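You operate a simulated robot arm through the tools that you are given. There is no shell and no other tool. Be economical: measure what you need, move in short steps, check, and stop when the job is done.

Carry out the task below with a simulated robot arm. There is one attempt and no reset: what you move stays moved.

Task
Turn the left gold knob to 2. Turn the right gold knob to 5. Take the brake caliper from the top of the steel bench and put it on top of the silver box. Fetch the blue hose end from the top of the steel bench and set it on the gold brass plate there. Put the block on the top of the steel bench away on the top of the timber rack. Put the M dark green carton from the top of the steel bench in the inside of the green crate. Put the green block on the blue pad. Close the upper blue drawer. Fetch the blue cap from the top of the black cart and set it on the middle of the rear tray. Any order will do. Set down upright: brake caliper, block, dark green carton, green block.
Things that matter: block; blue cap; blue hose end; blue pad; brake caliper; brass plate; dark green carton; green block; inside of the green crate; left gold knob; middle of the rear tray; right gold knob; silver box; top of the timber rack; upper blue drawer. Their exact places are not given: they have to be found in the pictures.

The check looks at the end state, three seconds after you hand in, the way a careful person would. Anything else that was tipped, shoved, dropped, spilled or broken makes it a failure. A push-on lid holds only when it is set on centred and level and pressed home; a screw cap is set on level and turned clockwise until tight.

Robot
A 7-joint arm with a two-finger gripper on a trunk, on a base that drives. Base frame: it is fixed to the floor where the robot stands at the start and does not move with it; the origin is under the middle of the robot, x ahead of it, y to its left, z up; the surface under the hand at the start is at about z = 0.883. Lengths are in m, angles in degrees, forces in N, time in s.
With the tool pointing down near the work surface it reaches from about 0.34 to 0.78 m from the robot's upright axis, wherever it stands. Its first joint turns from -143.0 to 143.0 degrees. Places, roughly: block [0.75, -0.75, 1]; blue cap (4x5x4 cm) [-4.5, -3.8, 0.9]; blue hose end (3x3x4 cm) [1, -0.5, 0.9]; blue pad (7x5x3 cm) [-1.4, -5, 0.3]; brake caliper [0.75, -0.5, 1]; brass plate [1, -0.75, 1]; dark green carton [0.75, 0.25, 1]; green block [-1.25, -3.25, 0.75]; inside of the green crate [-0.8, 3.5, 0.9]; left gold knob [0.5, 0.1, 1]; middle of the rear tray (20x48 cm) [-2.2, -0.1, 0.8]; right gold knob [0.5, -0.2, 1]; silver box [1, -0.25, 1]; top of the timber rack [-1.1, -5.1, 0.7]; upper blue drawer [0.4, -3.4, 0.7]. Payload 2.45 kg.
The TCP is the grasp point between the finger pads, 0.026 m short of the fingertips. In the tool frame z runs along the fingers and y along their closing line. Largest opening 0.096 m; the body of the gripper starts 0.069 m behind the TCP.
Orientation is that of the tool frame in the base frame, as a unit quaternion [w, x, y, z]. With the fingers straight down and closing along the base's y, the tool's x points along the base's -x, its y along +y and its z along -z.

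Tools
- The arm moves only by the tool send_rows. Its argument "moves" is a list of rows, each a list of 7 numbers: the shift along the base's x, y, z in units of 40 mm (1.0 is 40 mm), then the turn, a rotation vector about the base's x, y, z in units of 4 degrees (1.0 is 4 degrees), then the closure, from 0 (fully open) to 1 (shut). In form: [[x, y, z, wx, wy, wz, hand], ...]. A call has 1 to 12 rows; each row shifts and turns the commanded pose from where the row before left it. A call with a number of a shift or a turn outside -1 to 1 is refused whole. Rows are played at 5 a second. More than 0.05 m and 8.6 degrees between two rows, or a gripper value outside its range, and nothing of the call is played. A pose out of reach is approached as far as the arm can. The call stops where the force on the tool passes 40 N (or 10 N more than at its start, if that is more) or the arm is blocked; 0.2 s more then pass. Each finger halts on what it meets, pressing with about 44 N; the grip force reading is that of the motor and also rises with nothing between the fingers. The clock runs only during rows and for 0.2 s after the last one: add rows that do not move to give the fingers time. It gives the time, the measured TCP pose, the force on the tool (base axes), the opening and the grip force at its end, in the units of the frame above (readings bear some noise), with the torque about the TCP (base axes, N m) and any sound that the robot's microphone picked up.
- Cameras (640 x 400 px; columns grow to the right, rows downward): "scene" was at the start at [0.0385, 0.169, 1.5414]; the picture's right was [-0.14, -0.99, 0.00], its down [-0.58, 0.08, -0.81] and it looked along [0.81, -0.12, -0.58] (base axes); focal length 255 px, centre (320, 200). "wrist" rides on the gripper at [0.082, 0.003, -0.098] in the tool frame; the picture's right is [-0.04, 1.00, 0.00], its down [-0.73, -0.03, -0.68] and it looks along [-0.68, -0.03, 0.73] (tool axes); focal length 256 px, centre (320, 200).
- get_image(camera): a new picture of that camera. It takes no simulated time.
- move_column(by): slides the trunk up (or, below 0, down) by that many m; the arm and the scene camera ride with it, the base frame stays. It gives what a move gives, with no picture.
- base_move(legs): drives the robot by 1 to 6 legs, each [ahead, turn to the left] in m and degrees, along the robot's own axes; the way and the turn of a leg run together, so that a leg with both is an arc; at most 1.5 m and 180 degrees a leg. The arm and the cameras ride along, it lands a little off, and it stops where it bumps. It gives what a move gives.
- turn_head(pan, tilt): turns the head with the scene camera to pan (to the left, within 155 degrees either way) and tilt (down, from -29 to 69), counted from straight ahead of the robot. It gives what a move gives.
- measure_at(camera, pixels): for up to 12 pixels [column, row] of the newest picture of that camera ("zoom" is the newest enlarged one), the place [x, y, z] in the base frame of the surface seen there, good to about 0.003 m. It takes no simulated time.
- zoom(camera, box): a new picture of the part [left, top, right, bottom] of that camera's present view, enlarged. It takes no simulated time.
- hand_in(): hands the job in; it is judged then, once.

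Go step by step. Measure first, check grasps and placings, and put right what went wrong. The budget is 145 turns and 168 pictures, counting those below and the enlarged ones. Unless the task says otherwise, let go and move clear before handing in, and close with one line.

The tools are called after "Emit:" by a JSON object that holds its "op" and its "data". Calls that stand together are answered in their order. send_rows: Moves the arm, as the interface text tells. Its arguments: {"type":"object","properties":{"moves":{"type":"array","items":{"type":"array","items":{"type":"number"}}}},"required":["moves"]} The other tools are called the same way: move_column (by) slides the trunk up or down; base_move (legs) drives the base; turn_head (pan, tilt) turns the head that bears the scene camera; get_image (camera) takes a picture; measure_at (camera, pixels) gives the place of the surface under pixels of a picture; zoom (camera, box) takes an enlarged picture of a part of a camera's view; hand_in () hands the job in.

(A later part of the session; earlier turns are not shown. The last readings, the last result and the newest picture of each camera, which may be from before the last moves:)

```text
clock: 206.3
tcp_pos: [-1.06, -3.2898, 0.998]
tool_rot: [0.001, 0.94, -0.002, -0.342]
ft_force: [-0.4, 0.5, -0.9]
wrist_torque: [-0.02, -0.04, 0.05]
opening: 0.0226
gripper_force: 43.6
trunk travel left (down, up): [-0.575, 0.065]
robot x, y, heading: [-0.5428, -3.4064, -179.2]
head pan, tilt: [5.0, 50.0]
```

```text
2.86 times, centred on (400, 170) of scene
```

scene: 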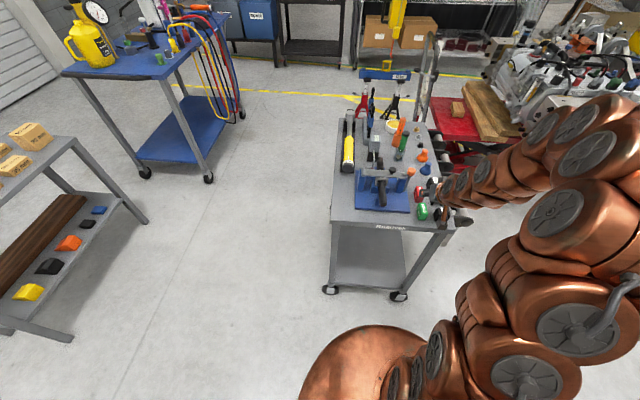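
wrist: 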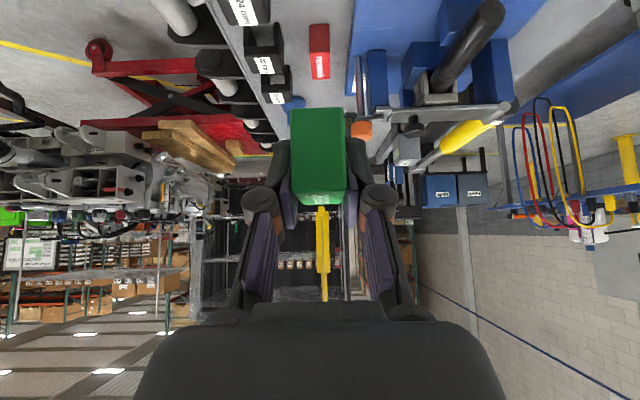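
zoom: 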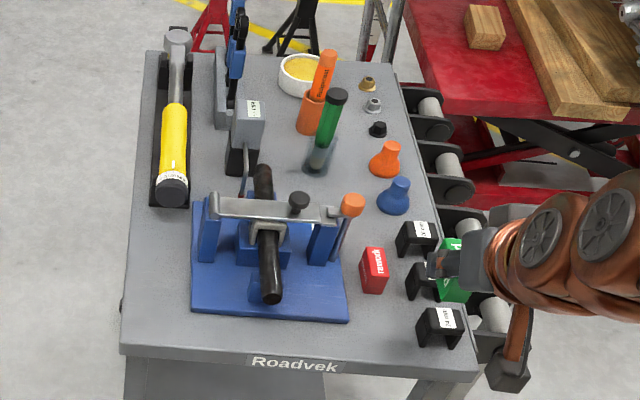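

Gripped and lifted clear. I retract a bit and drive round to the rack front.

Emit:
{"op": "send_rows", "data": {"moves": [[0.8, -0.3, 0.3, 0, 0, 0, 0.9], [0.8, -0.3, 0, 0, 0, 0, 0.9], [0, 0, 0, 0, 0, 0, 0.9]]}}

Emit:
{"op": "base_move", "data": {"legs": [[0, 89], [0.5, 0], [0, -53], [0.8, 0], [0, 53.5]]}}

Emit:
{"op": "turn_head", "data": {"pan": -10, "tilt": 55}}

Emit:
{"op": "get_image", "data": {"camera": "scene"}}

```text
clock: 207.1
tcp_pos: [-1.0402, -3.2965, 1.0066]
tool_rot: [0.001, 0.939, -0.002, -0.343]
ft_force: [0.1, 1.0, -0.7]
wrist_torque: [-0.03, 0.01, -0.01]
opening: 0.0221
gripper_force: 44.4
out of reach, approached as far as the arm can: row 1, 2
trunk travel left (down, up): [-0.575, 0.065]
robot x, y, heading: [-0.5434, -3.4101, -179.5]
head pan, tilt: [5.0, 50.0]
```

```text
clock: 222.6
tcp_pos: [-1.2638, -4.9208, 1.0081]
tool_rot: [0.247, 0.656, 0.673, -0.238]
ft_force: [-0.7, 0.0, -0.4]
wrist_torque: [-0.03, -0.02, -0.03]
opening: 0.0227
gripper_force: 43.8
trunk travel left (down, up): [-0.575, 0.065]
robot x, y, heading: [-1.1682, -4.4212, -87.7]
head pan, tilt: [5.0, 50.0]
```

```text
clock: 223.4
tcp_pos: [-1.2641, -4.9188, 1.0073]
tool_rot: [0.246, 0.656, 0.672, -0.238]
ft_force: [-0.9, -0.3, -0.5]
wrist_torque: [-0.01, 0.01, -0.03]
opening: 0.0225
gripper_force: 44.3
trunk travel left (down, up): [-0.575, 0.065]
robot x, y, heading: [-1.1665, -4.417, -87.7]
head pan, tilt: [-10.0, 55.0]
```

```text
66 pictures are left
```

scene: 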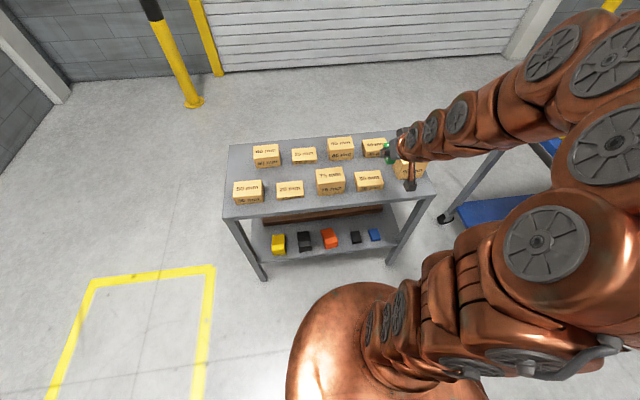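

I measure the blue pad at (374,235), back up 15 cm and lower the trunk.

Emit:
{"op": "zoom", "data": {"camera": "scene", "box": [310, 200, 420, 270]}}

Emit:
{"op": "measure_at", "data": {"camera": "zoom", "pixels": [[345, 175], [395, 175], [365, 225], [415, 220], [380, 195], [400, 235], [345, 210], [430, 215]]}}

Emit:
{"op": "base_move", "data": {"legs": [[-0.15, 0]]}}

Emit:
{"op": "move_column", "data": {"by": -0.45}}

Emit:
{"op": "get_image", "data": {"camera": "scene"}}

Emit:
{"op": "get_image", "data": {"camera": "wrist"}}

```text
5.71 times, centred on (365, 235) of scene
```

zoom: 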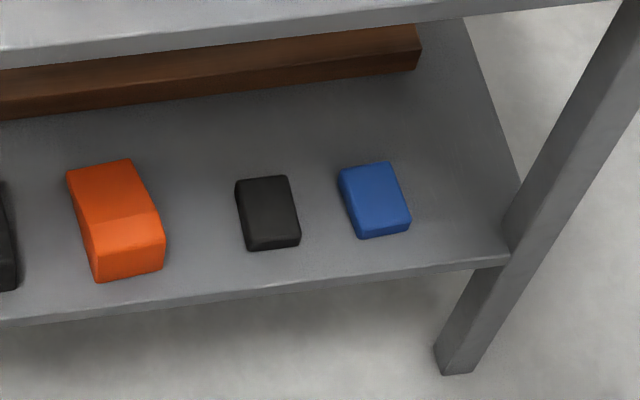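

```text
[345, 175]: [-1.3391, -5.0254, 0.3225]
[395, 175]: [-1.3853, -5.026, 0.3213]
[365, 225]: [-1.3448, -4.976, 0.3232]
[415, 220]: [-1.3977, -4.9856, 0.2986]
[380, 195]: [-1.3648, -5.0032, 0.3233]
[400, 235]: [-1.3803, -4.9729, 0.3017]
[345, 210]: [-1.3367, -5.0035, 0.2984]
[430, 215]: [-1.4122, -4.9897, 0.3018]
```

```text
clock: 224.8
tcp_pos: [-1.2699, -4.7705, 1.0066]
tool_rot: [0.246, 0.656, 0.672, -0.238]
ft_force: [0.3, 0.5, 1.0]
wrist_torque: [0.01, 0.01, -0.02]
opening: 0.0226
gripper_force: 44.4
trunk travel left (down, up): [-0.575, 0.065]
robot x, y, heading: [-1.1715, -4.2674, -87.5]
head pan, tilt: [-10.0, 55.0]
```

```text
refused: -0.45 is not a number from -0.4 to 0.4
```

```text
64 pictures are left
```

scene: 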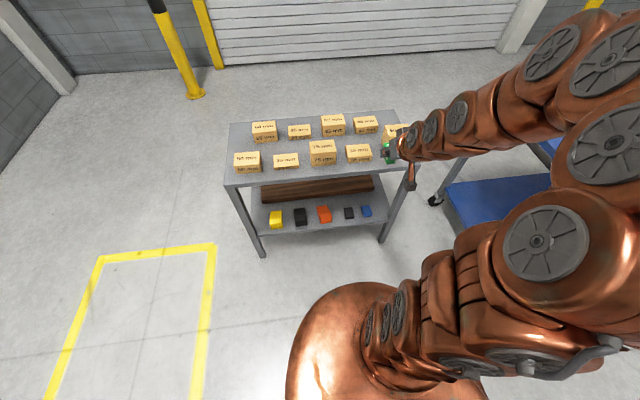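

```text
63 pictures are left
```

wrist: 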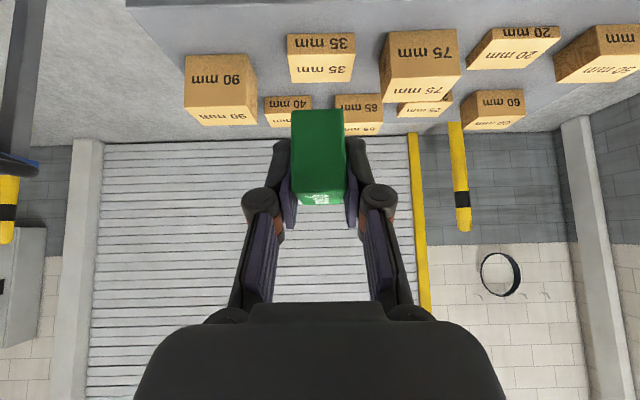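

Pad top centre ≈(−1.363,−5.001,0.3225). I lower the trunk 0.4 m.

Emit:
{"op": "move_column", "data": {"by": -0.4}}

Emit:
{"op": "send_rows", "data": {"moves": [[-0.4, 0, -0.7, 0, 0, 0, 0.9], [-0.4, 0, -0.7, 0, 0, 0, 0.9], [-0.4, 0, -0.7, 0, 0, 0, 0.9], [-0.4, 0, -0.7, 0, 0, 0, 0.9], [-0.4, 0, -0.7, 0, 0, 0, 0.9], [-0.3, 0, -0.7, 0, 0, 0, 0.9], [0, 0, 0, 0, 0, 0, 0.9]]}}

Emit:
{"op": "get_image", "data": {"camera": "scene"}}

Emit:
{"op": "get_image", "data": {"camera": "wrist"}}

```text
clock: 228.6
tcp_pos: [-1.2701, -4.771, 0.607]
tool_rot: [0.246, 0.656, 0.672, -0.239]
ft_force: [0.6, -0.8, 0.2]
wrist_torque: [0.0, -0.02, -0.01]
opening: 0.0227
gripper_force: 44.1
trunk travel left (down, up): [-0.175, 0.465]
robot x, y, heading: [-1.175, -4.2717, -87.6]
head pan, tilt: [-10.0, 55.0]
```

```text
clock: 230.2
tcp_pos: [-1.2696, -4.7697, 0.6068]
tool_rot: [0.246, 0.656, 0.673, -0.238]
ft_force: [-0.7, 0.5, -0.3]
wrist_torque: [-0.01, 0.0, 0.01]
opening: 0.0225
gripper_force: 43.6
out of reach, approached as far as the arm can: row 1, 2, 3, 4, 5, 6
trunk travel left (down, up): [-0.175, 0.465]
robot x, y, heading: [-1.1725, -4.2696, -87.6]
head pan, tilt: [-10.0, 55.0]
```

```text
62 pictures are left
```

scene: 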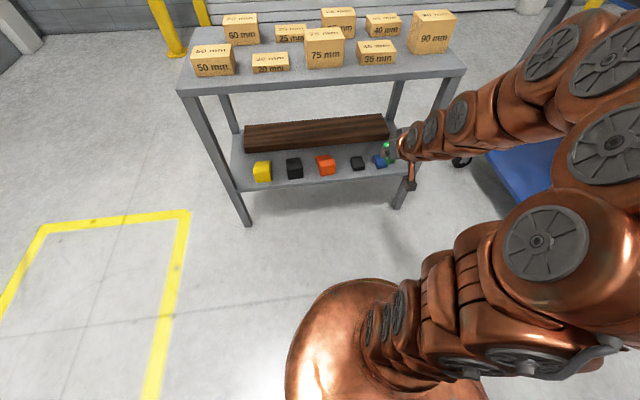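

```text
61 pictures are left
```

wrist: 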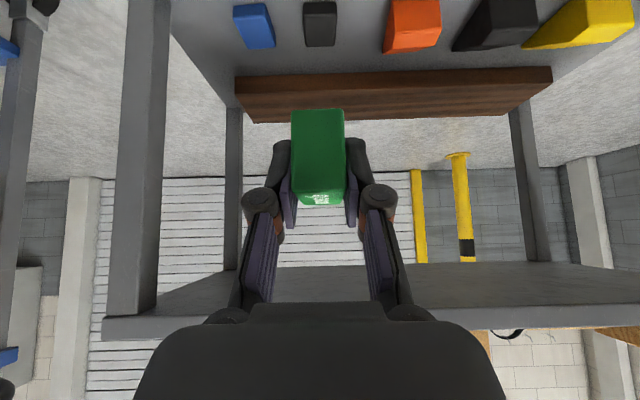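

Down is restricted while retracted, so I lower the trunk further by 0.165 m and then move sideways/forward.

Emit:
{"op": "move_column", "data": {"by": -0.165}}

Emit:
{"op": "send_rows", "data": {"moves": [[-0.8, 0, 0, 0, 0, 0, 0.9], [-0.8, 0, 0, 0, 0, 0, 0.9], [-0.7, 0, 0, 0, 0, 0, 0.9], [0, -0.6, 0, 0, 0, 0, 0.9], [0, -0.6, 0, 0, 0, 0, 0.9], [0, -0.6, 0, 0, 0, 0, 0.9], [0, 0, 0, 0, 0, 0, 0.9]]}}

Emit:
{"op": "get_image", "data": {"camera": "scene"}}

Emit:
{"op": "get_image", "data": {"camera": "wrist"}}

```text
clock: 232.1
tcp_pos: [-1.2699, -4.7713, 0.4423]
tool_rot: [0.246, 0.656, 0.673, -0.239]
ft_force: [0.3, 0.3, -0.3]
wrist_torque: [-0.02, 0.02, 0.02]
opening: 0.0224
gripper_force: 44.3
trunk travel left (down, up): [-0.01, 0.63]
robot x, y, heading: [-1.1751, -4.2657, -87.4]
head pan, tilt: [-10.0, 55.0]
```

```text
clock: 233.7
tcp_pos: [-1.363, -4.8419, 0.4423]
tool_rot: [0.246, 0.656, 0.673, -0.238]
ft_force: [0.9, 1.1, -0.1]
wrist_torque: [0.0, -0.05, 0.02]
opening: 0.0228
gripper_force: 43.9
trunk travel left (down, up): [-0.01, 0.63]
robot x, y, heading: [-1.1764, -4.2649, -87.6]
head pan, tilt: [-10.0, 55.0]
```

```text
60 pictures are left
```

scene: 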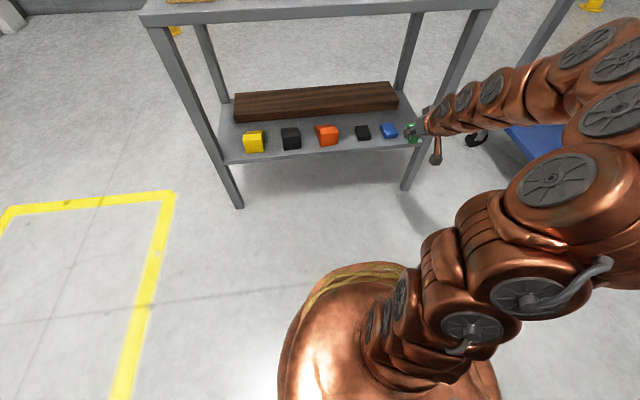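

```text
59 pictures are left
```

wrist: 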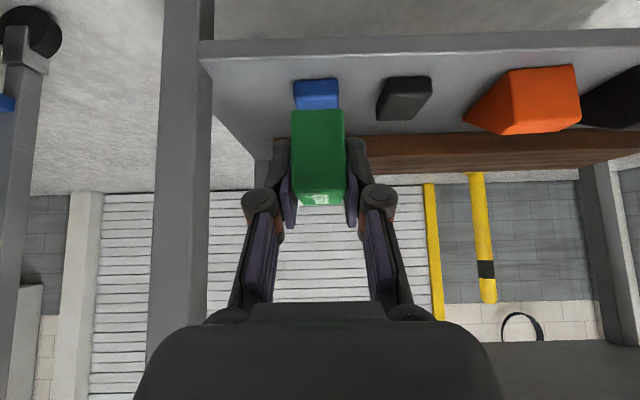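

Emit:
{"op": "measure_at", "data": {"camera": "wrist", "pixels": [[297, 98], [336, 98], [316, 98], [298, 84], [335, 84], [318, 150], [300, 115], [340, 115], [205, 60]]}}

Emit:
{"op": "send_rows", "data": {"moves": [[0, -0.5, -0.2, 0, 0, 0, 0.9], [0, -0.5, -0.2, 0, 0, 0, 0.9], [0, -0.5, -0.2, 0, 0, 0, 0.9], [0, -0.5, -0.2, 0, 0, 0, 0.9], [0, -0.5, -0.2, 0, 0, 0, 0.9], [0, -0.5, -0.2, 0, 0, 0, 0.9], [0, -0.4, -0.2, 0, 0, 0, 0.9], [0, -0.4, 0, 0, 0, 0, 0.9], [0, 0, 0, 0, 0, 0, 0.9]]}}

Emit:
{"op": "get_image", "data": {"camera": "wrist"}}

Emit:
{"op": "zoom", "data": {"camera": "scene", "box": [320, 60, 480, 200]}}

```text
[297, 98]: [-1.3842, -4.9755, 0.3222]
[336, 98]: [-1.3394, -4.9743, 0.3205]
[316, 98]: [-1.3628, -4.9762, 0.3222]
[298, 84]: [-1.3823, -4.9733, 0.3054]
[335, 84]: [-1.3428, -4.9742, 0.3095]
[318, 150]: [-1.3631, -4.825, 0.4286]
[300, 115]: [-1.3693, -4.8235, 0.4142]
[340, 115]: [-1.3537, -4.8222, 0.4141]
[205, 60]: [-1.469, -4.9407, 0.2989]
```

```text
clock: 235.7
tcp_pos: [-1.3618, -4.9939, 0.3861]
tool_rot: [0.246, 0.656, 0.673, -0.238]
ft_force: [1.2, -0.2, -0.2]
wrist_torque: [-0.01, -0.01, -0.05]
opening: 0.0227
gripper_force: 43.6
trunk travel left (down, up): [-0.01, 0.63]
robot x, y, heading: [-1.1716, -4.2679, -87.6]
head pan, tilt: [-10.0, 55.0]
```

```text
58 pictures are left
```

wrist: 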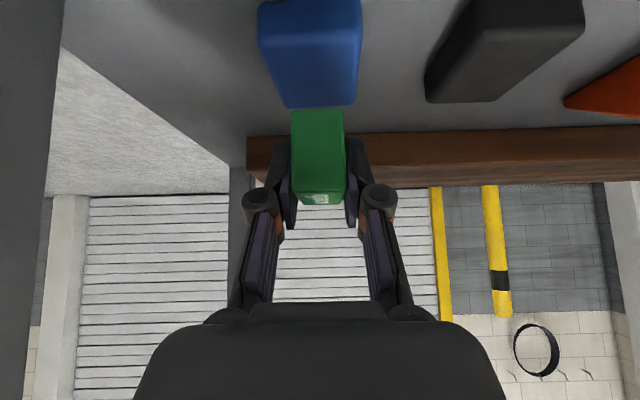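

```text
2.86 times, centred on (400, 130) of scene
```

zoom: 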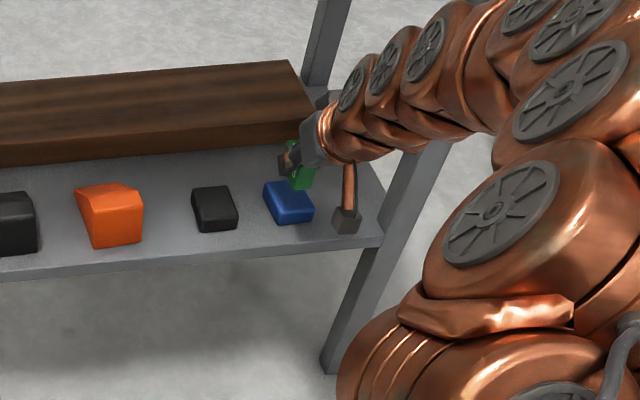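

Block is over the pad (pad x centre −1.362, near edge −4.976). I lower to contact.

Emit:
{"op": "send_rows", "data": {"moves": [[0, -0.03, -0.4, 0, 0, 0, 0.9], [0, 0, -0.25, 0, 0, 0, 0.9], [0, 0, -0.08, 0, 0, 0, 0.9], [0, 0, 0, 0, 0, 0, 0.9]]}}

Emit:
{"op": "zoom", "data": {"camera": "wrist", "box": [240, 60, 400, 220]}}

```text
clock: 236.7
tcp_pos: [-1.3624, -4.9952, 0.3575]
tool_rot: [0.246, 0.655, 0.673, -0.238]
ft_force: [0.2, -0.2, -0.7]
wrist_torque: [-0.01, -0.02, 0.0]
opening: 0.0225
gripper_force: 44.0
trunk travel left (down, up): [-0.01, 0.63]
robot x, y, heading: [-1.1722, -4.2682, -87.4]
head pan, tilt: [-10.0, 55.0]
```

```text
2.50 times, centred on (320, 140) of wrist
```

zoom: 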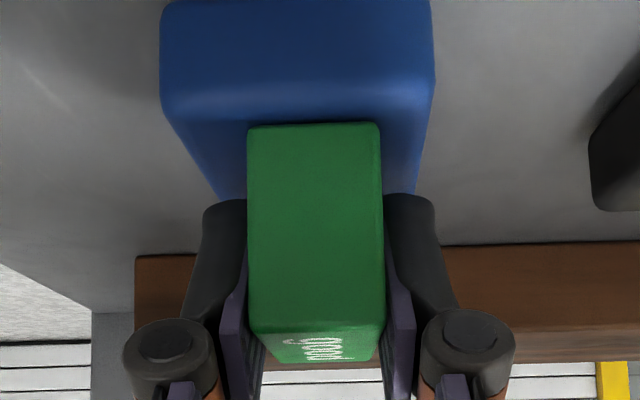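

Emit:
{"op": "send_rows", "data": {"moves": [[0, 0, -0.05, 0, 0, 0, 0.9], [0, 0, -0.05, 0, 0, 0, 0.9], [0, 0, 0, 0, 0, 0, 0.9]]}}

```text
clock: 237.5
tcp_pos: [-1.3627, -4.995, 0.356]
tool_rot: [0.248, 0.655, 0.672, -0.241]
ft_force: [3.2, 2.7, 25.7]
wrist_torque: [0.19, -0.12, 0.01]
opening: 0.0225
gripper_force: 44.3
trunk travel left (down, up): [-0.01, 0.63]
robot x, y, heading: [-1.1748, -4.2641, -87.4]
head pan, tilt: [-10.0, 55.0]
```

Contact. I open and withdraw along the tool axis.

Emit:
{"op": "send_rows", "data": {"moves": [[0, 0, 0.05, 0, 0, 0, 0.8], [0, 0, 0, 0, 0, 0, 0.6], [0, 0, 0, 0, 0, 0, 0.55], [0, 0.3, 0.38, 0, 0, 0, 0.55], [0, 0.6, 0.75, 0, 0, 0, 0.55], [0, 0.7, 0.6, 0, 0, 0, 0.5], [0, 0.9, 0, 0, 0, 0, 0.4], [0, 0.9, 0, 0, 0, 0, 0.4], [0, 0.9, 0, 0, 0, 0, 0.4]]}}

Emit:
{"op": "get_image", "data": {"camera": "wrist"}}

Emit:
{"op": "zoom", "data": {"camera": "scene", "box": [320, 60, 480, 200]}}

```text
clock: 239.5
tcp_pos: [-1.3632, -4.8206, 0.4223]
tool_rot: [0.246, 0.656, 0.673, -0.238]
ft_force: [0.3, -0.4, -0.3]
wrist_torque: [0.01, 0.0, -0.01]
opening: 0.0573
gripper_force: 0.1
trunk travel left (down, up): [-0.01, 0.63]
robot x, y, heading: [-1.1703, -4.2669, -87.7]
head pan, tilt: [-10.0, 55.0]
```

```text
55 pictures are left
```

wrist: 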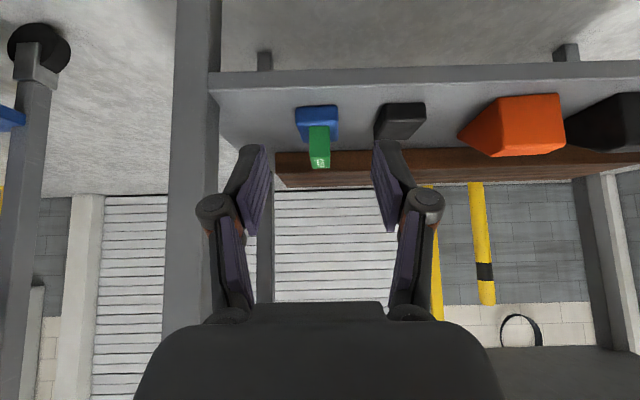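

```text
2.86 times, centred on (400, 130) of scene
```

zoom: 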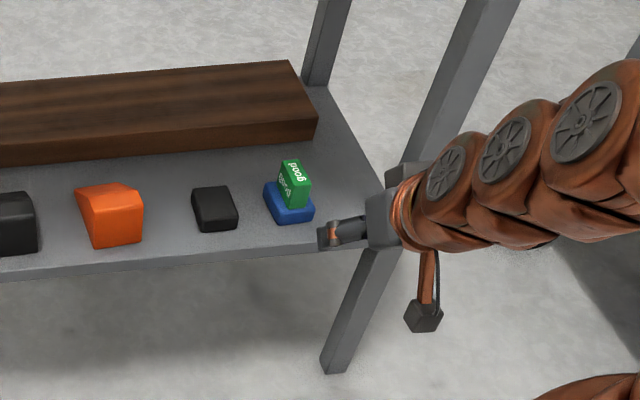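

Green block is on the pad. Now the drawer: I back off, raise the trunk, and drive toward the second bench facing +x.

Emit:
{"op": "base_move", "data": {"legs": [[-0.2, 0]]}}

Emit:
{"op": "move_column", "data": {"by": 0.4}}

Emit:
{"op": "base_move", "data": {"legs": [[0, 105], [0.75, 0], [0, -17]]}}

Emit:
{"op": "turn_head", "data": {"pan": 30, "tilt": 25}}

Emit:
{"op": "get_image", "data": {"camera": "scene"}}

```text
clock: 241.1
tcp_pos: [-1.3727, -4.6206, 0.4223]
tool_rot: [0.247, 0.656, 0.672, -0.239]
ft_force: [0.4, 0.6, 0.0]
wrist_torque: [0.0, 0.02, -0.01]
opening: 0.0577
gripper_force: 0.0
trunk travel left (down, up): [-0.01, 0.63]
robot x, y, heading: [-1.1823, -4.0634, -87.4]
head pan, tilt: [-10.0, 55.0]
```

```text
clock: 244.9
tcp_pos: [-1.3729, -4.62, 0.8229]
tool_rot: [0.246, 0.656, 0.672, -0.239]
ft_force: [-0.1, 0.5, -0.7]
wrist_torque: [-0.03, -0.01, 0.01]
opening: 0.0575
gripper_force: 0.1
trunk travel left (down, up): [-0.41, 0.23]
robot x, y, heading: [-1.1827, -4.065, -87.7]
head pan, tilt: [-10.0, 55.0]
```

```text
clock: 254.4
tcp_pos: [0.0866, -4.0183, 0.8239]
tool_rot: [0.342, -0.01, 0.939, 0.005]
ft_force: [0.9, -1.0, 0.6]
wrist_torque: [0.02, 0.01, 0.03]
opening: 0.0574
gripper_force: 0.1
trunk travel left (down, up): [-0.41, 0.23]
robot x, y, heading: [-0.4693, -3.8257, 2.0]
head pan, tilt: [-10.0, 55.0]
```

```text
clock: 255.5
tcp_pos: [0.0864, -4.0172, 0.8228]
tool_rot: [0.343, -0.01, 0.939, 0.005]
ft_force: [0.1, 1.3, 0.3]
wrist_torque: [0.01, 0.02, 0.01]
opening: 0.0577
gripper_force: 0.0
trunk travel left (down, up): [-0.41, 0.23]
robot x, y, heading: [-0.4701, -3.8239, 2.3]
head pan, tilt: [30.0, 25.0]
```

```text
53 pictures are left
```

scene: 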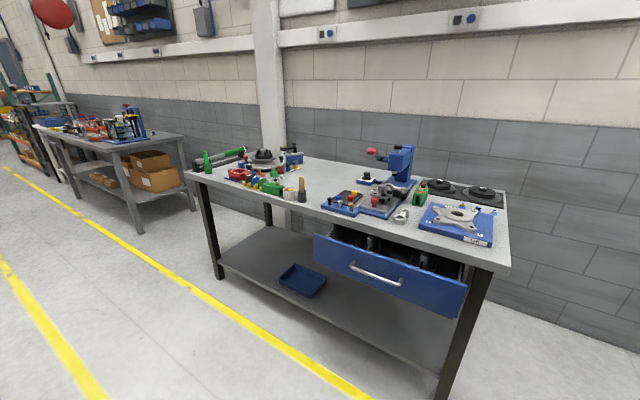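

The open blue drawer front is at (390,270). I measure it and enlarge.

Emit:
{"op": "zoom", "data": {"camera": "scene", "box": [290, 190, 530, 340]}}

Emit:
{"op": "measure_at", "data": {"camera": "scene", "pixels": [[316, 240], [465, 290], [375, 275], [320, 262], [460, 310], [390, 262], [350, 260], [425, 285], [330, 222], [490, 268], [185, 172], [430, 255]]}}

```text
2.67 times, centred on (410, 265) of scene
```

zoom: 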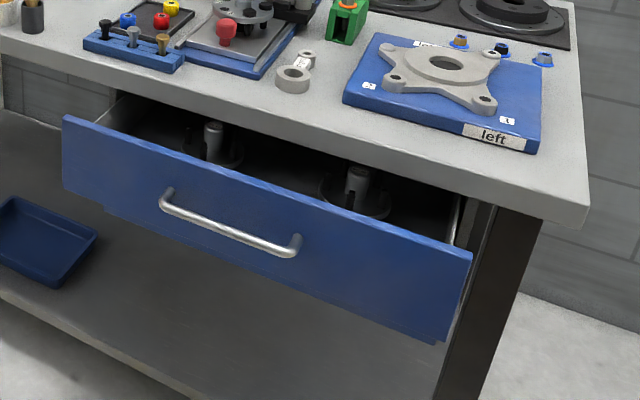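

```text
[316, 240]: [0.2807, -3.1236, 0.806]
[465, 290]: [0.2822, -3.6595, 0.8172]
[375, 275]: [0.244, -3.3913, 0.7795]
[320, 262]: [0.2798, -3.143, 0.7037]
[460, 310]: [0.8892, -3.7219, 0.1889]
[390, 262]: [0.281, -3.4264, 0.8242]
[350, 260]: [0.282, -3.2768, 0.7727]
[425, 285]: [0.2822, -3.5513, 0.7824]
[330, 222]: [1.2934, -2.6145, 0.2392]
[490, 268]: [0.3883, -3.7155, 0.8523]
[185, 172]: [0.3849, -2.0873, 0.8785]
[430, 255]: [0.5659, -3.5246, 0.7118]
```

Drawer front at x≈0.281, centre y −3.39, top 0.825, handle at z≈0.78. I reposition to y≈−3.4, close the fingers, and bring the tips before the panel above the handle.

Emit:
{"op": "base_move", "data": {"legs": [[0, 88], [0.3, 0], [0, -90]]}}

Emit:
{"op": "send_rows", "data": {"moves": [[0, 0, 0, 0, 0, 0, 1], [0, 0, 0, 0, 0, 0, 1], [0, 0, 0, 0, 0, 0, 1], [0, 0, 0, 0, 0, 0, 1]]}}

Emit:
{"op": "turn_head", "data": {"pan": 15, "tilt": 45}}

Emit:
{"op": "get_image", "data": {"camera": "scene"}}

```text
clock: 265.1
tcp_pos: [0.0698, -3.7568, 0.8242]
tool_rot: [0.343, 0.025, 0.939, -0.008]
ft_force: [0.3, 0.0, 0.1]
wrist_torque: [-0.02, 0.04, -0.01]
opening: 0.0578
gripper_force: 0.0
trunk travel left (down, up): [-0.41, 0.23]
robot x, y, heading: [-0.47, -3.5266, -2.3]
head pan, tilt: [30.0, 25.0]
```

```text
clock: 266.1
tcp_pos: [0.0691, -3.7571, 0.8236]
tool_rot: [0.342, 0.025, 0.939, -0.008]
ft_force: [0.1, -0.4, -0.6]
wrist_torque: [0.0, 0.01, 0.0]
opening: 0.0
gripper_force: 28.4
trunk travel left (down, up): [-0.41, 0.23]
robot x, y, heading: [-0.4695, -3.5257, -2.1]
head pan, tilt: [30.0, 25.0]
```

```text
clock: 267.0
tcp_pos: [0.0694, -3.7559, 0.8235]
tool_rot: [0.342, 0.025, 0.939, -0.007]
ft_force: [0.6, 0.9, 0.7]
wrist_torque: [0.0, 0.01, 0.04]
opening: 0.0
gripper_force: 28.0
trunk travel left (down, up): [-0.41, 0.23]
robot x, y, heading: [-0.4676, -3.5219, -2.1]
head pan, tilt: [15.0, 45.0]
```

```text
51 pictures are left
```

scene: 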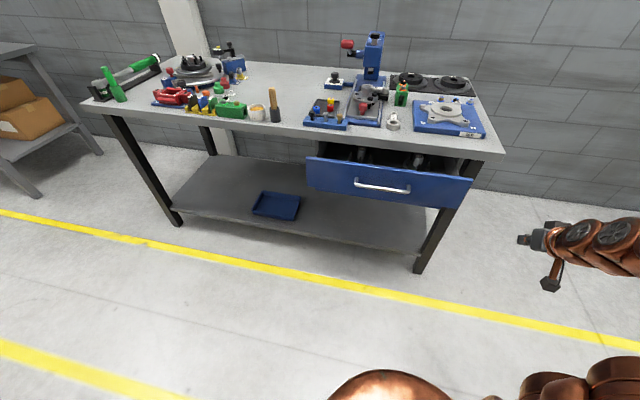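

I advance 12 cm, then slide the hand to y≈−3.39.

Emit:
{"op": "base_move", "data": {"legs": [[0.12, 0]]}}

Emit:
{"op": "send_rows", "data": {"moves": [[0, 0.92, 0, 0, 0, 0, 1], [0, 0.92, 0, 0, 0, 0, 1], [0, 0.92, 0, 0, 0, 0, 1], [0, 0.92, 0, 0, 0, 0, 1], [0, 0.92, 0, 0, 0, 0, 1], [0, 0.92, 0, 0, 0, 0, 1], [0, 0.92, 0, 0, 0, 0, 1], [0, 0.92, 0, 0, 0, 0, 1], [0, 0.92, 0, 0, 0, 0, 1], [0, 0.92, 0, 0, 0, 0, 1]]}}

Emit:
{"op": "get_image", "data": {"camera": "scene"}}

```text
clock: 268.2
tcp_pos: [0.1925, -3.7589, 0.8233]
tool_rot: [0.343, 0.023, 0.939, -0.007]
ft_force: [0.2, -0.7, 0.3]
wrist_torque: [0.02, 0.02, 0.01]
opening: 0.0002
gripper_force: 28.1
trunk travel left (down, up): [-0.41, 0.23]
robot x, y, heading: [-0.3436, -3.5275, -1.9]
head pan, tilt: [15.0, 45.0]
```

```text
clock: 270.4
tcp_pos: [0.1933, -3.3905, 0.8236]
tool_rot: [0.342, 0.024, 0.939, -0.007]
ft_force: [-0.5, -0.5, 0.3]
wrist_torque: [-0.02, 0.02, 0.0]
opening: 0.0001
gripper_force: 28.1
trunk travel left (down, up): [-0.41, 0.23]
robot x, y, heading: [-0.3463, -3.5286, -2.3]
head pan, tilt: [15.0, 45.0]
```

```text
50 pictures are left
```

scene: 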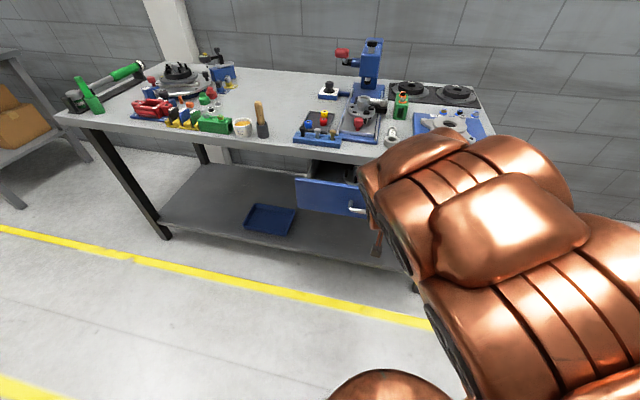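

Emit:
{"op": "send_rows", "data": {"moves": [[0.5, 0, 0, 0, 0, 0, 1], [0.5, 0, 0, 0, 0, 0, 1], [0.5, 0, 0, 0, 0, 0, 1], [0.3, 0, 0, 0, 0, 0, 1], [0.3, 0, 0, 0, 0, 0, 1], [0.3, 0, 0, 0, 0, 0, 1], [0.3, 0, 0, 0, 0, 0, 1], [0.3, 0, 0, 0, 0, 0, 1], [0, 0, 0, 0, 0, 0, 1]]}}

Emit:
{"op": "get_image", "data": {"camera": "wrist"}}

```text
clock: 272.4
tcp_pos: [0.3119, -3.3912, 0.8228]
tool_rot: [0.342, 0.024, 0.939, -0.008]
ft_force: [0.1, 0.4, -0.1]
wrist_torque: [-0.01, 0.03, -0.02]
opening: 0.0002
gripper_force: 28.0
trunk travel left (down, up): [-0.41, 0.23]
robot x, y, heading: [-0.3494, -3.528, -1.8]
head pan, tilt: [15.0, 45.0]
```

```text
49 pictures are left
```

wrist: 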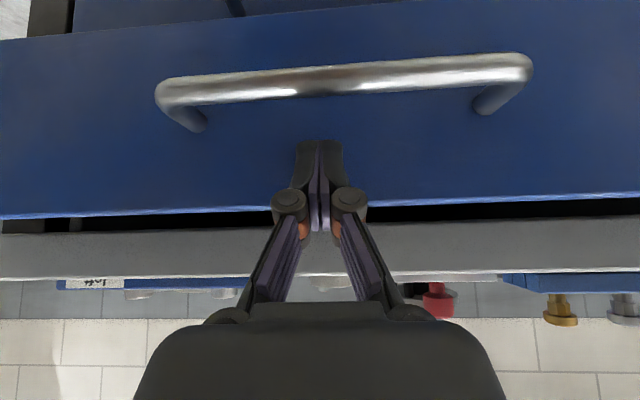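

The tips are at the panel above the handle. I keep pushing until resistance.

Emit:
{"op": "send_rows", "data": {"moves": [[0.3, 0, 0, 0, 0, 0, 1], [0.3, 0, 0, 0, 0, 0, 1], [0.3, 0, 0, 0, 0, 0, 1], [0.3, 0, 0, 0, 0, 0, 1], [0.2, 0, 0, 0, 0, 0, 1], [0.2, 0, 0, 0, 0, 0, 1]]}}

Emit:
{"op": "get_image", "data": {"camera": "wrist"}}

```text
clock: 273.8
tcp_pos: [0.3756, -3.3922, 0.8232]
tool_rot: [0.343, 0.023, 0.939, -0.006]
ft_force: [0.4, 0.1, 0.0]
wrist_torque: [-0.01, -0.03, 0.0]
opening: 0.0
gripper_force: 29.1
trunk travel left (down, up): [-0.41, 0.23]
robot x, y, heading: [-0.3441, -3.527, -2.0]
head pan, tilt: [15.0, 45.0]
```

```text
48 pictures are left
```

wrist: 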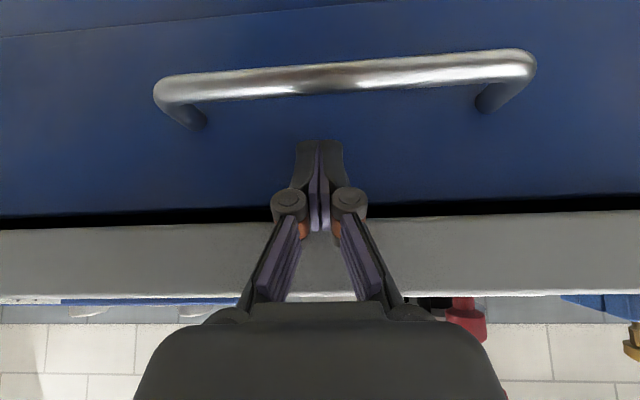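

Emit:
{"op": "send_rows", "data": {"moves": [[0.2, 0, 0, 0, 0, 0, 1], [0.2, 0, 0, 0, 0, 0, 1], [0.2, 0, 0, 0, 0, 0, 1], [0.2, 0, 0, 0, 0, 0, 1]]}}

Emit:
{"op": "measure_at", "data": {"camera": "wrist", "pixels": [[250, 170], [400, 20], [200, 20], [400, 180], [250, 250], [345, 75]]}}

```text
clock: 274.4
tcp_pos: [0.3855, -3.3912, 0.8197]
tool_rot: [0.336, 0.023, 0.941, -0.01]
ft_force: [-2.8, 0.0, -3.7]
wrist_torque: [-0.05, -0.08, 0.06]
opening: 0.0001
gripper_force: 28.5
trunk travel left (down, up): [-0.41, 0.23]
robot x, y, heading: [-0.3469, -3.5271, -1.9]
head pan, tilt: [15.0, 45.0]
stopped in row 2: the force on the tool passed its limit at 50 N (the readings are from after the stop); the commanded pose is now the measured one
```

```text
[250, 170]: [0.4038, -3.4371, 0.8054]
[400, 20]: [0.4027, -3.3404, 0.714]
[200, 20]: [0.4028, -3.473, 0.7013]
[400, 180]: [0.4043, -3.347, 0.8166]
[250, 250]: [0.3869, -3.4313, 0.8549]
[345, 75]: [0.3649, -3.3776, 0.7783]
```

Hard stop reached. I withdraw and check.

Emit:
{"op": "send_rows", "data": {"moves": [[-0.5, 0, 0.1, 0, 0, 0, 1], [-0.9, 0, 0.3, 0, 0, 0, 1], [-0.9, 0, 0.3, 0, 0, 0, 0.7], [-0.9, 0, 0.3, 0, 0, 0, 0.5], [-0.9, 0, 0.3, 0, 0, 0, 0.2]]}}

Emit:
{"op": "get_image", "data": {"camera": "wrist"}}

Emit:
{"op": "measure_at", "data": {"camera": "wrist", "pixels": [[200, 60], [440, 60], [200, 150], [440, 145], [320, 20], [320, 120]]}}

```text
clock: 275.6
tcp_pos: [0.222, -3.3928, 0.8701]
tool_rot: [0.336, 0.023, 0.942, -0.01]
ft_force: [0.1, 0.1, 0.0]
wrist_torque: [0.02, -0.03, -0.02]
opening: 0.0656
gripper_force: 0.2
trunk travel left (down, up): [-0.41, 0.23]
robot x, y, heading: [-0.3478, -3.5299, -2.0]
head pan, tilt: [15.0, 45.0]
```

```text
47 pictures are left
```

wrist: 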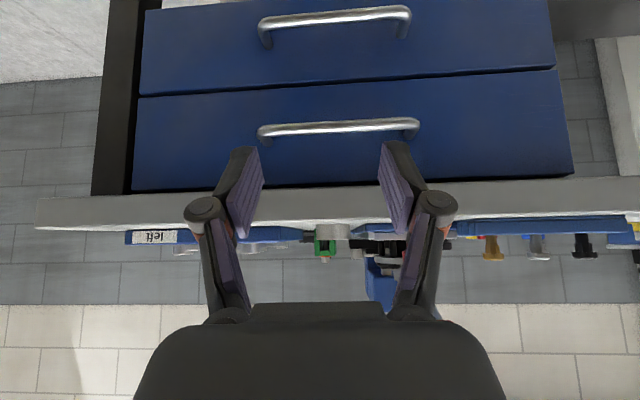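

```text
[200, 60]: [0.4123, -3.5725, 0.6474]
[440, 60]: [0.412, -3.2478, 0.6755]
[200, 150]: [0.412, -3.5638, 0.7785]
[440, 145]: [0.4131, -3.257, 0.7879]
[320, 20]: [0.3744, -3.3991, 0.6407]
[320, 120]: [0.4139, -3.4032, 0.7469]
```

Upper drawer front (0.412) is flush with the lower one: closed. Next the blue cap: I straighten the tool, raise the trunk, and drive to a spot where I can survey toward the black cart.

Emit:
{"op": "send_rows", "data": {"moves": [[0, 0, 0.3, 0, 1, 0, 0], [0, 0, 0.3, 0, 1, 0, 0], [-0.2, 0, 0.3, 0, 1, 0, 0], [-0.2, 0, 0.3, 0, 1, 0, 0], [-0.2, 0, 0.3, 0, 1, 0, 0], [-0.2, 0, 0, 0, 1, 0, 0], [-0.2, 0, 0, 0, 1, 0, 0], [-0.2, 0, 0, 0, 1, 0, 0], [-0.2, 0, 0, 0, 1, 0, 0], [-0.2, 0, 0, 0, 0.9, 0, 0]]}}

Emit:
{"op": "base_move", "data": {"legs": [[-0.35, 0], [0, 92], [1.2, 0], [0, 90]]}}

Emit:
{"op": "move_column", "data": {"by": 0.2}}

Emit:
{"op": "turn_head", "data": {"pan": 20, "tilt": 20}}

Emit:
{"op": "get_image", "data": {"camera": "scene"}}

```text
clock: 277.8
tcp_pos: [0.1585, -3.393, 0.9327]
tool_rot: [-0.002, 0.018, 1.0, -0.017]
ft_force: [-1.0, -0.3, -0.4]
wrist_torque: [0.03, 0.02, -0.03]
opening: 0.0961
gripper_force: 0.1
trunk travel left (down, up): [-0.41, 0.23]
robot x, y, heading: [-0.3433, -3.5301, -2.0]
head pan, tilt: [15.0, 45.0]
```

```text
clock: 293.5
tcp_pos: [-1.1973, -2.4763, 0.932]
tool_rot: [-0.017, 1.0, 0.004, 0.002]
ft_force: [-0.1, -0.5, 0.6]
wrist_torque: [-0.04, 0.0, -0.01]
opening: 0.096
gripper_force: 0.0
trunk travel left (down, up): [-0.41, 0.23]
robot x, y, heading: [-0.697, -2.3183, -179.2]
head pan, tilt: [15.0, 45.0]
```

```text
clock: 295.7
tcp_pos: [-1.1948, -2.4771, 1.1313]
tool_rot: [-0.017, 1.0, 0.005, 0.002]
ft_force: [0.0, 0.3, 0.2]
wrist_torque: [0.0, 0.01, -0.01]
opening: 0.0959
gripper_force: 0.0
trunk travel left (down, up): [-0.61, 0.03]
robot x, y, heading: [-0.6994, -2.3202, -179.3]
head pan, tilt: [15.0, 45.0]
```

```text
clock: 296.6
tcp_pos: [-1.1949, -2.4767, 1.1315]
tool_rot: [-0.015, 1.0, 0.004, 0.001]
ft_force: [-0.1, 0.2, 0.2]
wrist_torque: [-0.02, 0.05, -0.03]
opening: 0.096
gripper_force: 0.0
trunk travel left (down, up): [-0.61, 0.03]
robot x, y, heading: [-0.7011, -2.3171, -179.1]
head pan, tilt: [20.0, 20.0]
```

```text
46 pictures are left
```

scene: 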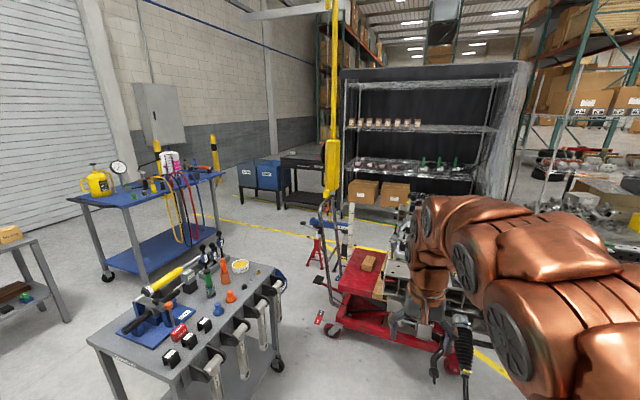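

The black cart is at about (305,175). I measure obstacles and the floor on the way.

Emit:
{"op": "measure_at", "data": {"camera": "scene", "pixels": [[283, 158], [320, 160], [325, 178], [290, 205], [265, 170], [222, 242], [225, 180], [315, 262], [330, 330], [280, 225], [345, 250], [275, 365]]}}

Emit:
{"op": "zoom", "data": {"camera": "scene", "box": [220, 130, 400, 270]}}

```text
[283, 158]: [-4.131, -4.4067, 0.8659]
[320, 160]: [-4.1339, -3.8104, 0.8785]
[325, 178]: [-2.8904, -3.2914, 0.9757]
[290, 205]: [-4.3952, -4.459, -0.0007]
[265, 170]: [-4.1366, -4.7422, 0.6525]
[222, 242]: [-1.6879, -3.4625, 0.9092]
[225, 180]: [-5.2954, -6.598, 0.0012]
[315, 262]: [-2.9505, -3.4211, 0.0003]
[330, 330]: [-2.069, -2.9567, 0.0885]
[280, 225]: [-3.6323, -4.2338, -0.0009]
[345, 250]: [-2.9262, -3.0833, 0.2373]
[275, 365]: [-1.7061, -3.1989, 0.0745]
```

```text
2.86 times, centred on (310, 200) of scene
```

zoom: 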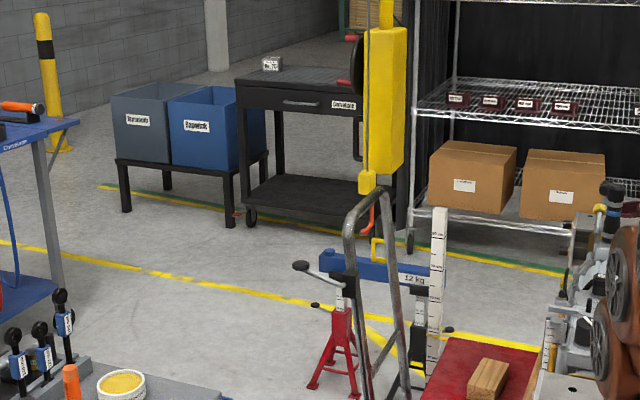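

I take the corridor y≈−4.05 between the tool cart and the blue cart to reach the black cart.

Emit:
{"op": "base_move", "data": {"legs": [[0, 89], [1.45, 0], [0.28, 0], [0, -90]]}}

Emit:
{"op": "turn_head", "data": {"pan": 0, "tilt": 30}}

Emit:
{"op": "get_image", "data": {"camera": "scene"}}

```text
clock: 312.8
tcp_pos: [-1.2346, -4.1952, 1.1328]
tool_rot: [-0.017, 1.0, 0.001, 0.002]
ft_force: [-0.2, -0.6, 0.0]
wrist_torque: [0.02, -0.01, -0.01]
opening: 0.0961
gripper_force: 0.1
trunk travel left (down, up): [-0.61, 0.03]
robot x, y, heading: [-0.7364, -4.0319, -179.7]
head pan, tilt: [20.0, 20.0]
```

```text
clock: 313.6
tcp_pos: [-1.2349, -4.1956, 1.1331]
tool_rot: [-0.016, 1.0, 0.001, 0.002]
ft_force: [0.2, 0.7, 0.0]
wrist_torque: [-0.01, 0.0, 0.05]
opening: 0.096
gripper_force: 0.0
trunk travel left (down, up): [-0.61, 0.03]
robot x, y, heading: [-0.7343, -4.0397, -179.8]
head pan, tilt: [0.0, 30.0]
```

```text
44 pictures are left
```

scene: 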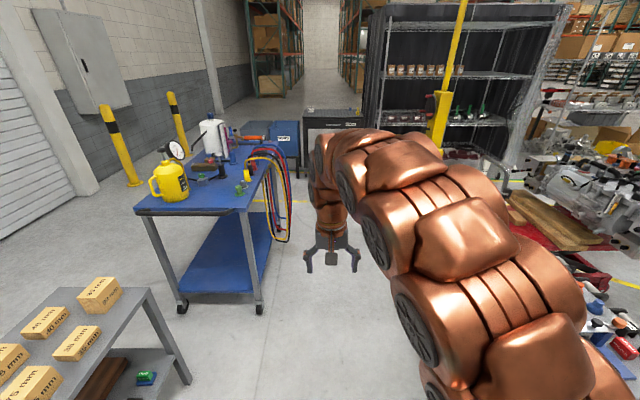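

Hoses hang off the blue cart near (285,200); I measure their reach.

Emit:
{"op": "measure_at", "data": {"camera": "scene", "pixels": [[289, 200], [292, 220], [284, 180], [262, 305], [180, 305], [270, 250], [250, 180], [310, 112], [355, 112], [300, 240], [330, 290]]}}

```text
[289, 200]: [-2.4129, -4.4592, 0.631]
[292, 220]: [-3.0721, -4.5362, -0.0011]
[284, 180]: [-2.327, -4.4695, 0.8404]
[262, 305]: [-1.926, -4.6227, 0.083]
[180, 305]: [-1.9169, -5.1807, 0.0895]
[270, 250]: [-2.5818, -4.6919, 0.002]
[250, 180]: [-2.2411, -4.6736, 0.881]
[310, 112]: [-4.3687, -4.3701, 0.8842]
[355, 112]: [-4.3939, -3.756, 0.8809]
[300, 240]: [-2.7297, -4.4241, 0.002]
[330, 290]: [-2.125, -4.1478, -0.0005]
```

Clear (hoses reach y≈−4.46). I drive through.

Emit:
{"op": "base_move", "data": {"legs": [[1.4, 0], [1.25, 0]]}}

Emit:
{"op": "turn_head", "data": {"pan": -5, "tilt": 45}}

Emit:
{"op": "get_image", "data": {"camera": "scene"}}

Emit:
{"op": "get_image", "data": {"camera": "wrist"}}

```text
clock: 326.5
tcp_pos: [-3.8795, -4.2804, 1.1326]
tool_rot: [-0.017, 1.0, 0.02, 0.002]
ft_force: [0.2, -0.3, 0.3]
wrist_torque: [0.01, -0.01, 0.01]
opening: 0.0959
gripper_force: 0.1
trunk travel left (down, up): [-0.61, 0.03]
robot x, y, heading: [-3.3849, -4.1062, -177.4]
head pan, tilt: [0.0, 30.0]
```

```text
clock: 327.3
tcp_pos: [-3.8792, -4.2806, 1.1328]
tool_rot: [-0.017, 1.0, 0.02, 0.001]
ft_force: [0.1, -0.3, 1.0]
wrist_torque: [0.03, -0.02, 0.0]
opening: 0.096
gripper_force: 0.0
trunk travel left (down, up): [-0.61, 0.03]
robot x, y, heading: [-3.3841, -4.1104, -177.6]
head pan, tilt: [-5.0, 45.0]
```

```text
43 pictures are left
```

scene: 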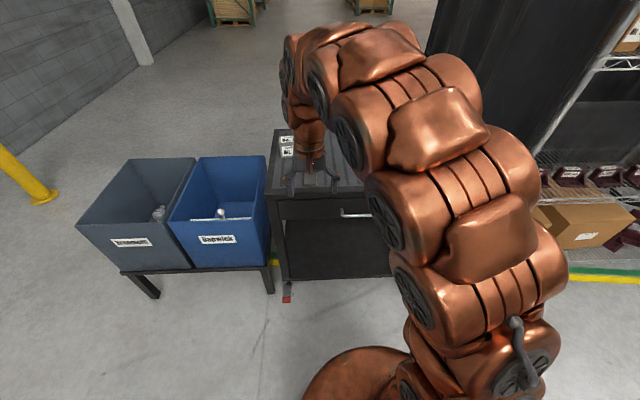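

```text
42 pictures are left
```

wrist: 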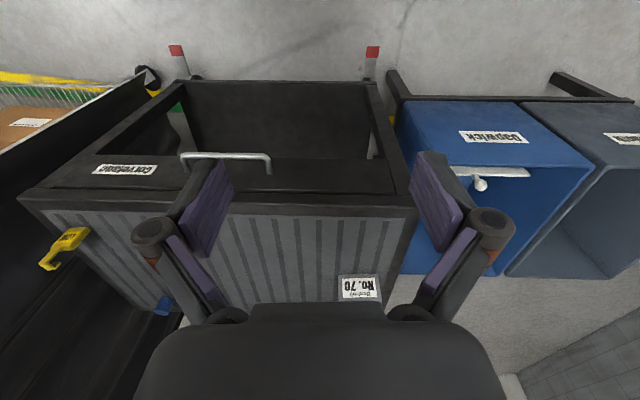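

A blue item shows at wrist (162,305), likely the cap. I measure and enlarge.

Emit:
{"op": "zoom", "data": {"camera": "wrist", "box": [30, 200, 230, 340]}}

Emit:
{"op": "measure_at", "data": {"camera": "wrist", "pixels": [[163, 305], [160, 311], [175, 300], [60, 245], [150, 310], [120, 290], [358, 288], [400, 270], [45, 210], [410, 215]]}}

```text
2.86 times, centred on (130, 270) of wrist
```

zoom: 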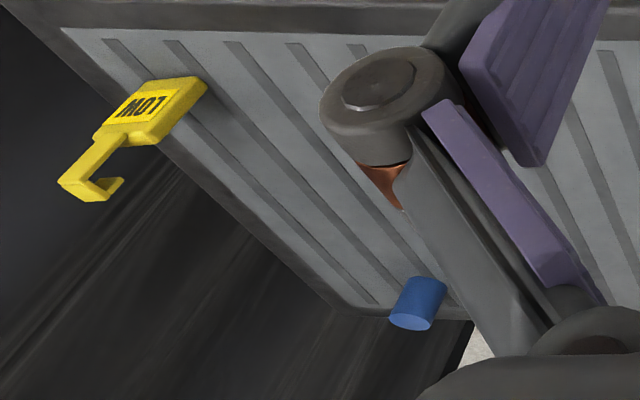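

```text
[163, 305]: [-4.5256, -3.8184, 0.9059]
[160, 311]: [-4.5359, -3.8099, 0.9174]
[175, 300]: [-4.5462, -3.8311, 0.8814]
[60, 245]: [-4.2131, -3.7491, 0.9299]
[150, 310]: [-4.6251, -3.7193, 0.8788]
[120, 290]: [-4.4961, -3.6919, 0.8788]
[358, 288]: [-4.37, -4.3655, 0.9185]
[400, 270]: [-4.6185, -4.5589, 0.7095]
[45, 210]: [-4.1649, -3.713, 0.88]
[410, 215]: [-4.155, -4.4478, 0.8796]
```

Cap at (−4.53,−3.815), top 0.918. I turn toward it and close in.

Emit:
{"op": "base_move", "data": {"legs": [[0, -16.5], [0.44, 0]]}}

Emit:
{"op": "get_image", "data": {"camera": "wrist"}}

```text
clock: 330.9
tcp_pos: [-4.3382, -4.0265, 1.132]
tool_rot: [-0.016, 0.992, -0.124, 0.004]
ft_force: [-0.9, 0.3, 0.6]
wrist_torque: [-0.02, 0.0, 0.02]
opening: 0.0961
gripper_force: 0.1
trunk travel left (down, up): [-0.61, 0.03]
robot x, y, heading: [-3.8181, -4.0007, 166.1]
head pan, tilt: [-5.0, 45.0]
```

```text
40 pictures are left
```

wrist: 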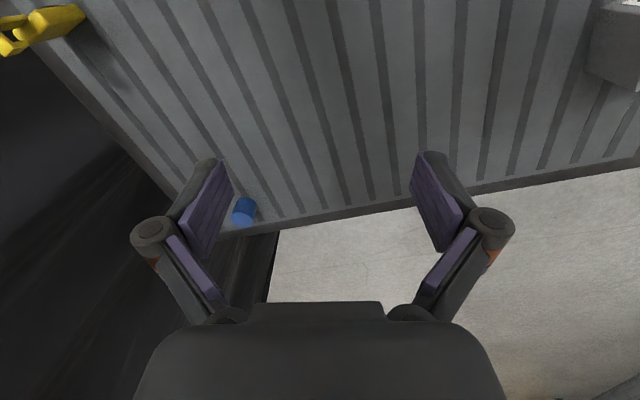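

Emit:
{"op": "measure_at", "data": {"camera": "wrist", "pixels": [[243, 212], [236, 205], [254, 210], [243, 222], [100, 250], [180, 260], [60, 180], [245, 200]]}}

Emit:
{"op": "send_rows", "data": {"moves": [[-0.6, 0.8, -0.3, 0, 0, 0, 0.4], [-0.6, 0.8, -0.3, 0, 0, 0, 0.4], [-0.6, 0.8, -0.3, 0, 0, 0, 0.4], [-0.6, 0.8, -0.3, 0, 0, 0, 0.4], [-0.6, 0.8, -0.3, 0, 0, 0, 0.4], [-0.5, 0.7, -0.3, 0, 0, 0, 0.4], [0, 0, 0, 0, 0, 0, 0.4]]}}

Emit:
{"op": "get_image", "data": {"camera": "wrist"}}

```text
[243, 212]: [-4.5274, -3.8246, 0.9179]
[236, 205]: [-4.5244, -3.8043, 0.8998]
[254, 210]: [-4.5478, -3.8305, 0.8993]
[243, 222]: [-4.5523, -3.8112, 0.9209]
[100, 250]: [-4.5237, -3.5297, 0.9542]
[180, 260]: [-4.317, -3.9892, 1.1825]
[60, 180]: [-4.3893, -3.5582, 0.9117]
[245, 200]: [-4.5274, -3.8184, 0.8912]
```

```text
clock: 332.5
tcp_pos: [-4.4793, -3.837, 1.0594]
tool_rot: [-0.016, 0.992, -0.123, 0.004]
ft_force: [0.3, 0.2, 0.1]
wrist_torque: [-0.02, 0.0, 0.0]
opening: 0.0577
gripper_force: 0.0
trunk travel left (down, up): [-0.61, 0.03]
robot x, y, heading: [-3.8152, -3.9956, 166.0]
head pan, tilt: [-5.0, 45.0]
```

```text
39 pictures are left
```

wrist: 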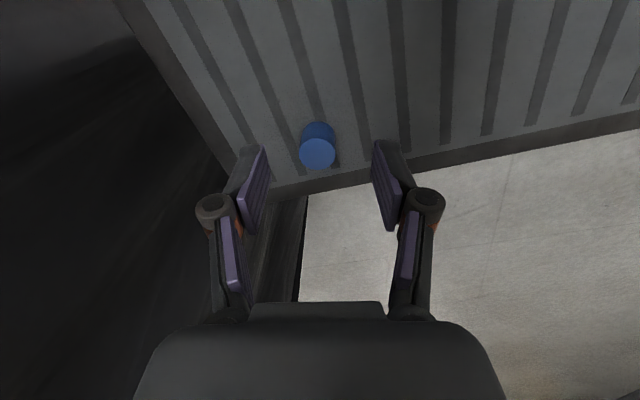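

Emit:
{"op": "measure_at", "data": {"camera": "wrist", "pixels": [[302, 152], [334, 152], [317, 142], [317, 163], [317, 152], [306, 135], [333, 132], [317, 128]]}}

```text
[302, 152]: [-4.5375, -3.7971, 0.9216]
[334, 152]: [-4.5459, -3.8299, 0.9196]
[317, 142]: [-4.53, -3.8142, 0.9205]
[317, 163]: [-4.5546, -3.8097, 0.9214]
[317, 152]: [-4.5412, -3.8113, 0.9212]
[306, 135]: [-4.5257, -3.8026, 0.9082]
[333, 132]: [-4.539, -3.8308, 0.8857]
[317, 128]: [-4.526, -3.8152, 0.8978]
```

Cap centre (−4.542,−3.8125), top 0.921. I move over it, lower and grip.

Emit:
{"op": "send_rows", "data": {"moves": [[-0.75, 0.3, -0.5, 0, 0, 0, 0.3], [-0.8, 0.3, -0.5, 0, 0, 0, 0.3], [0, 0, -0.9, 0, 0, 0, 0.3], [0, 0, -0.9, 0, 0, 0, 0.3], [0, 0, -0.9, 0, 0, 0, 0.3], [0, 0, 0, 0, 0, 0, 0.3]]}}

Emit:
{"op": "get_image", "data": {"camera": "wrist"}}

```text
clock: 333.9
tcp_pos: [-4.5415, -3.8152, 0.9115]
tool_rot: [-0.015, 0.992, -0.123, 0.004]
ft_force: [0.3, 0.1, -1.1]
wrist_torque: [0.03, -0.03, -0.05]
opening: 0.0674
gripper_force: 0.1
trunk travel left (down, up): [-0.61, 0.03]
robot x, y, heading: [-3.8196, -3.9967, 165.7]
head pan, tilt: [-5.0, 45.0]
```

```text
38 pictures are left
```

wrist: 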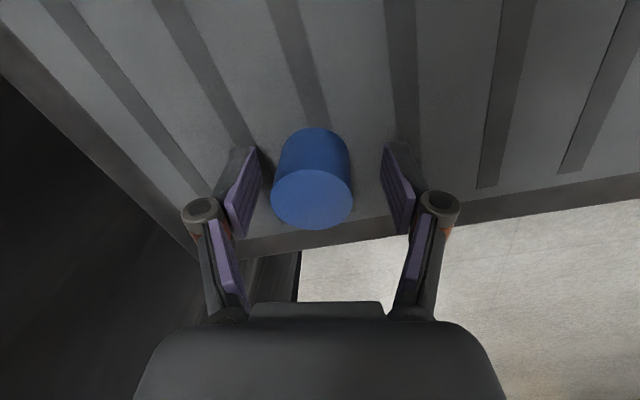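

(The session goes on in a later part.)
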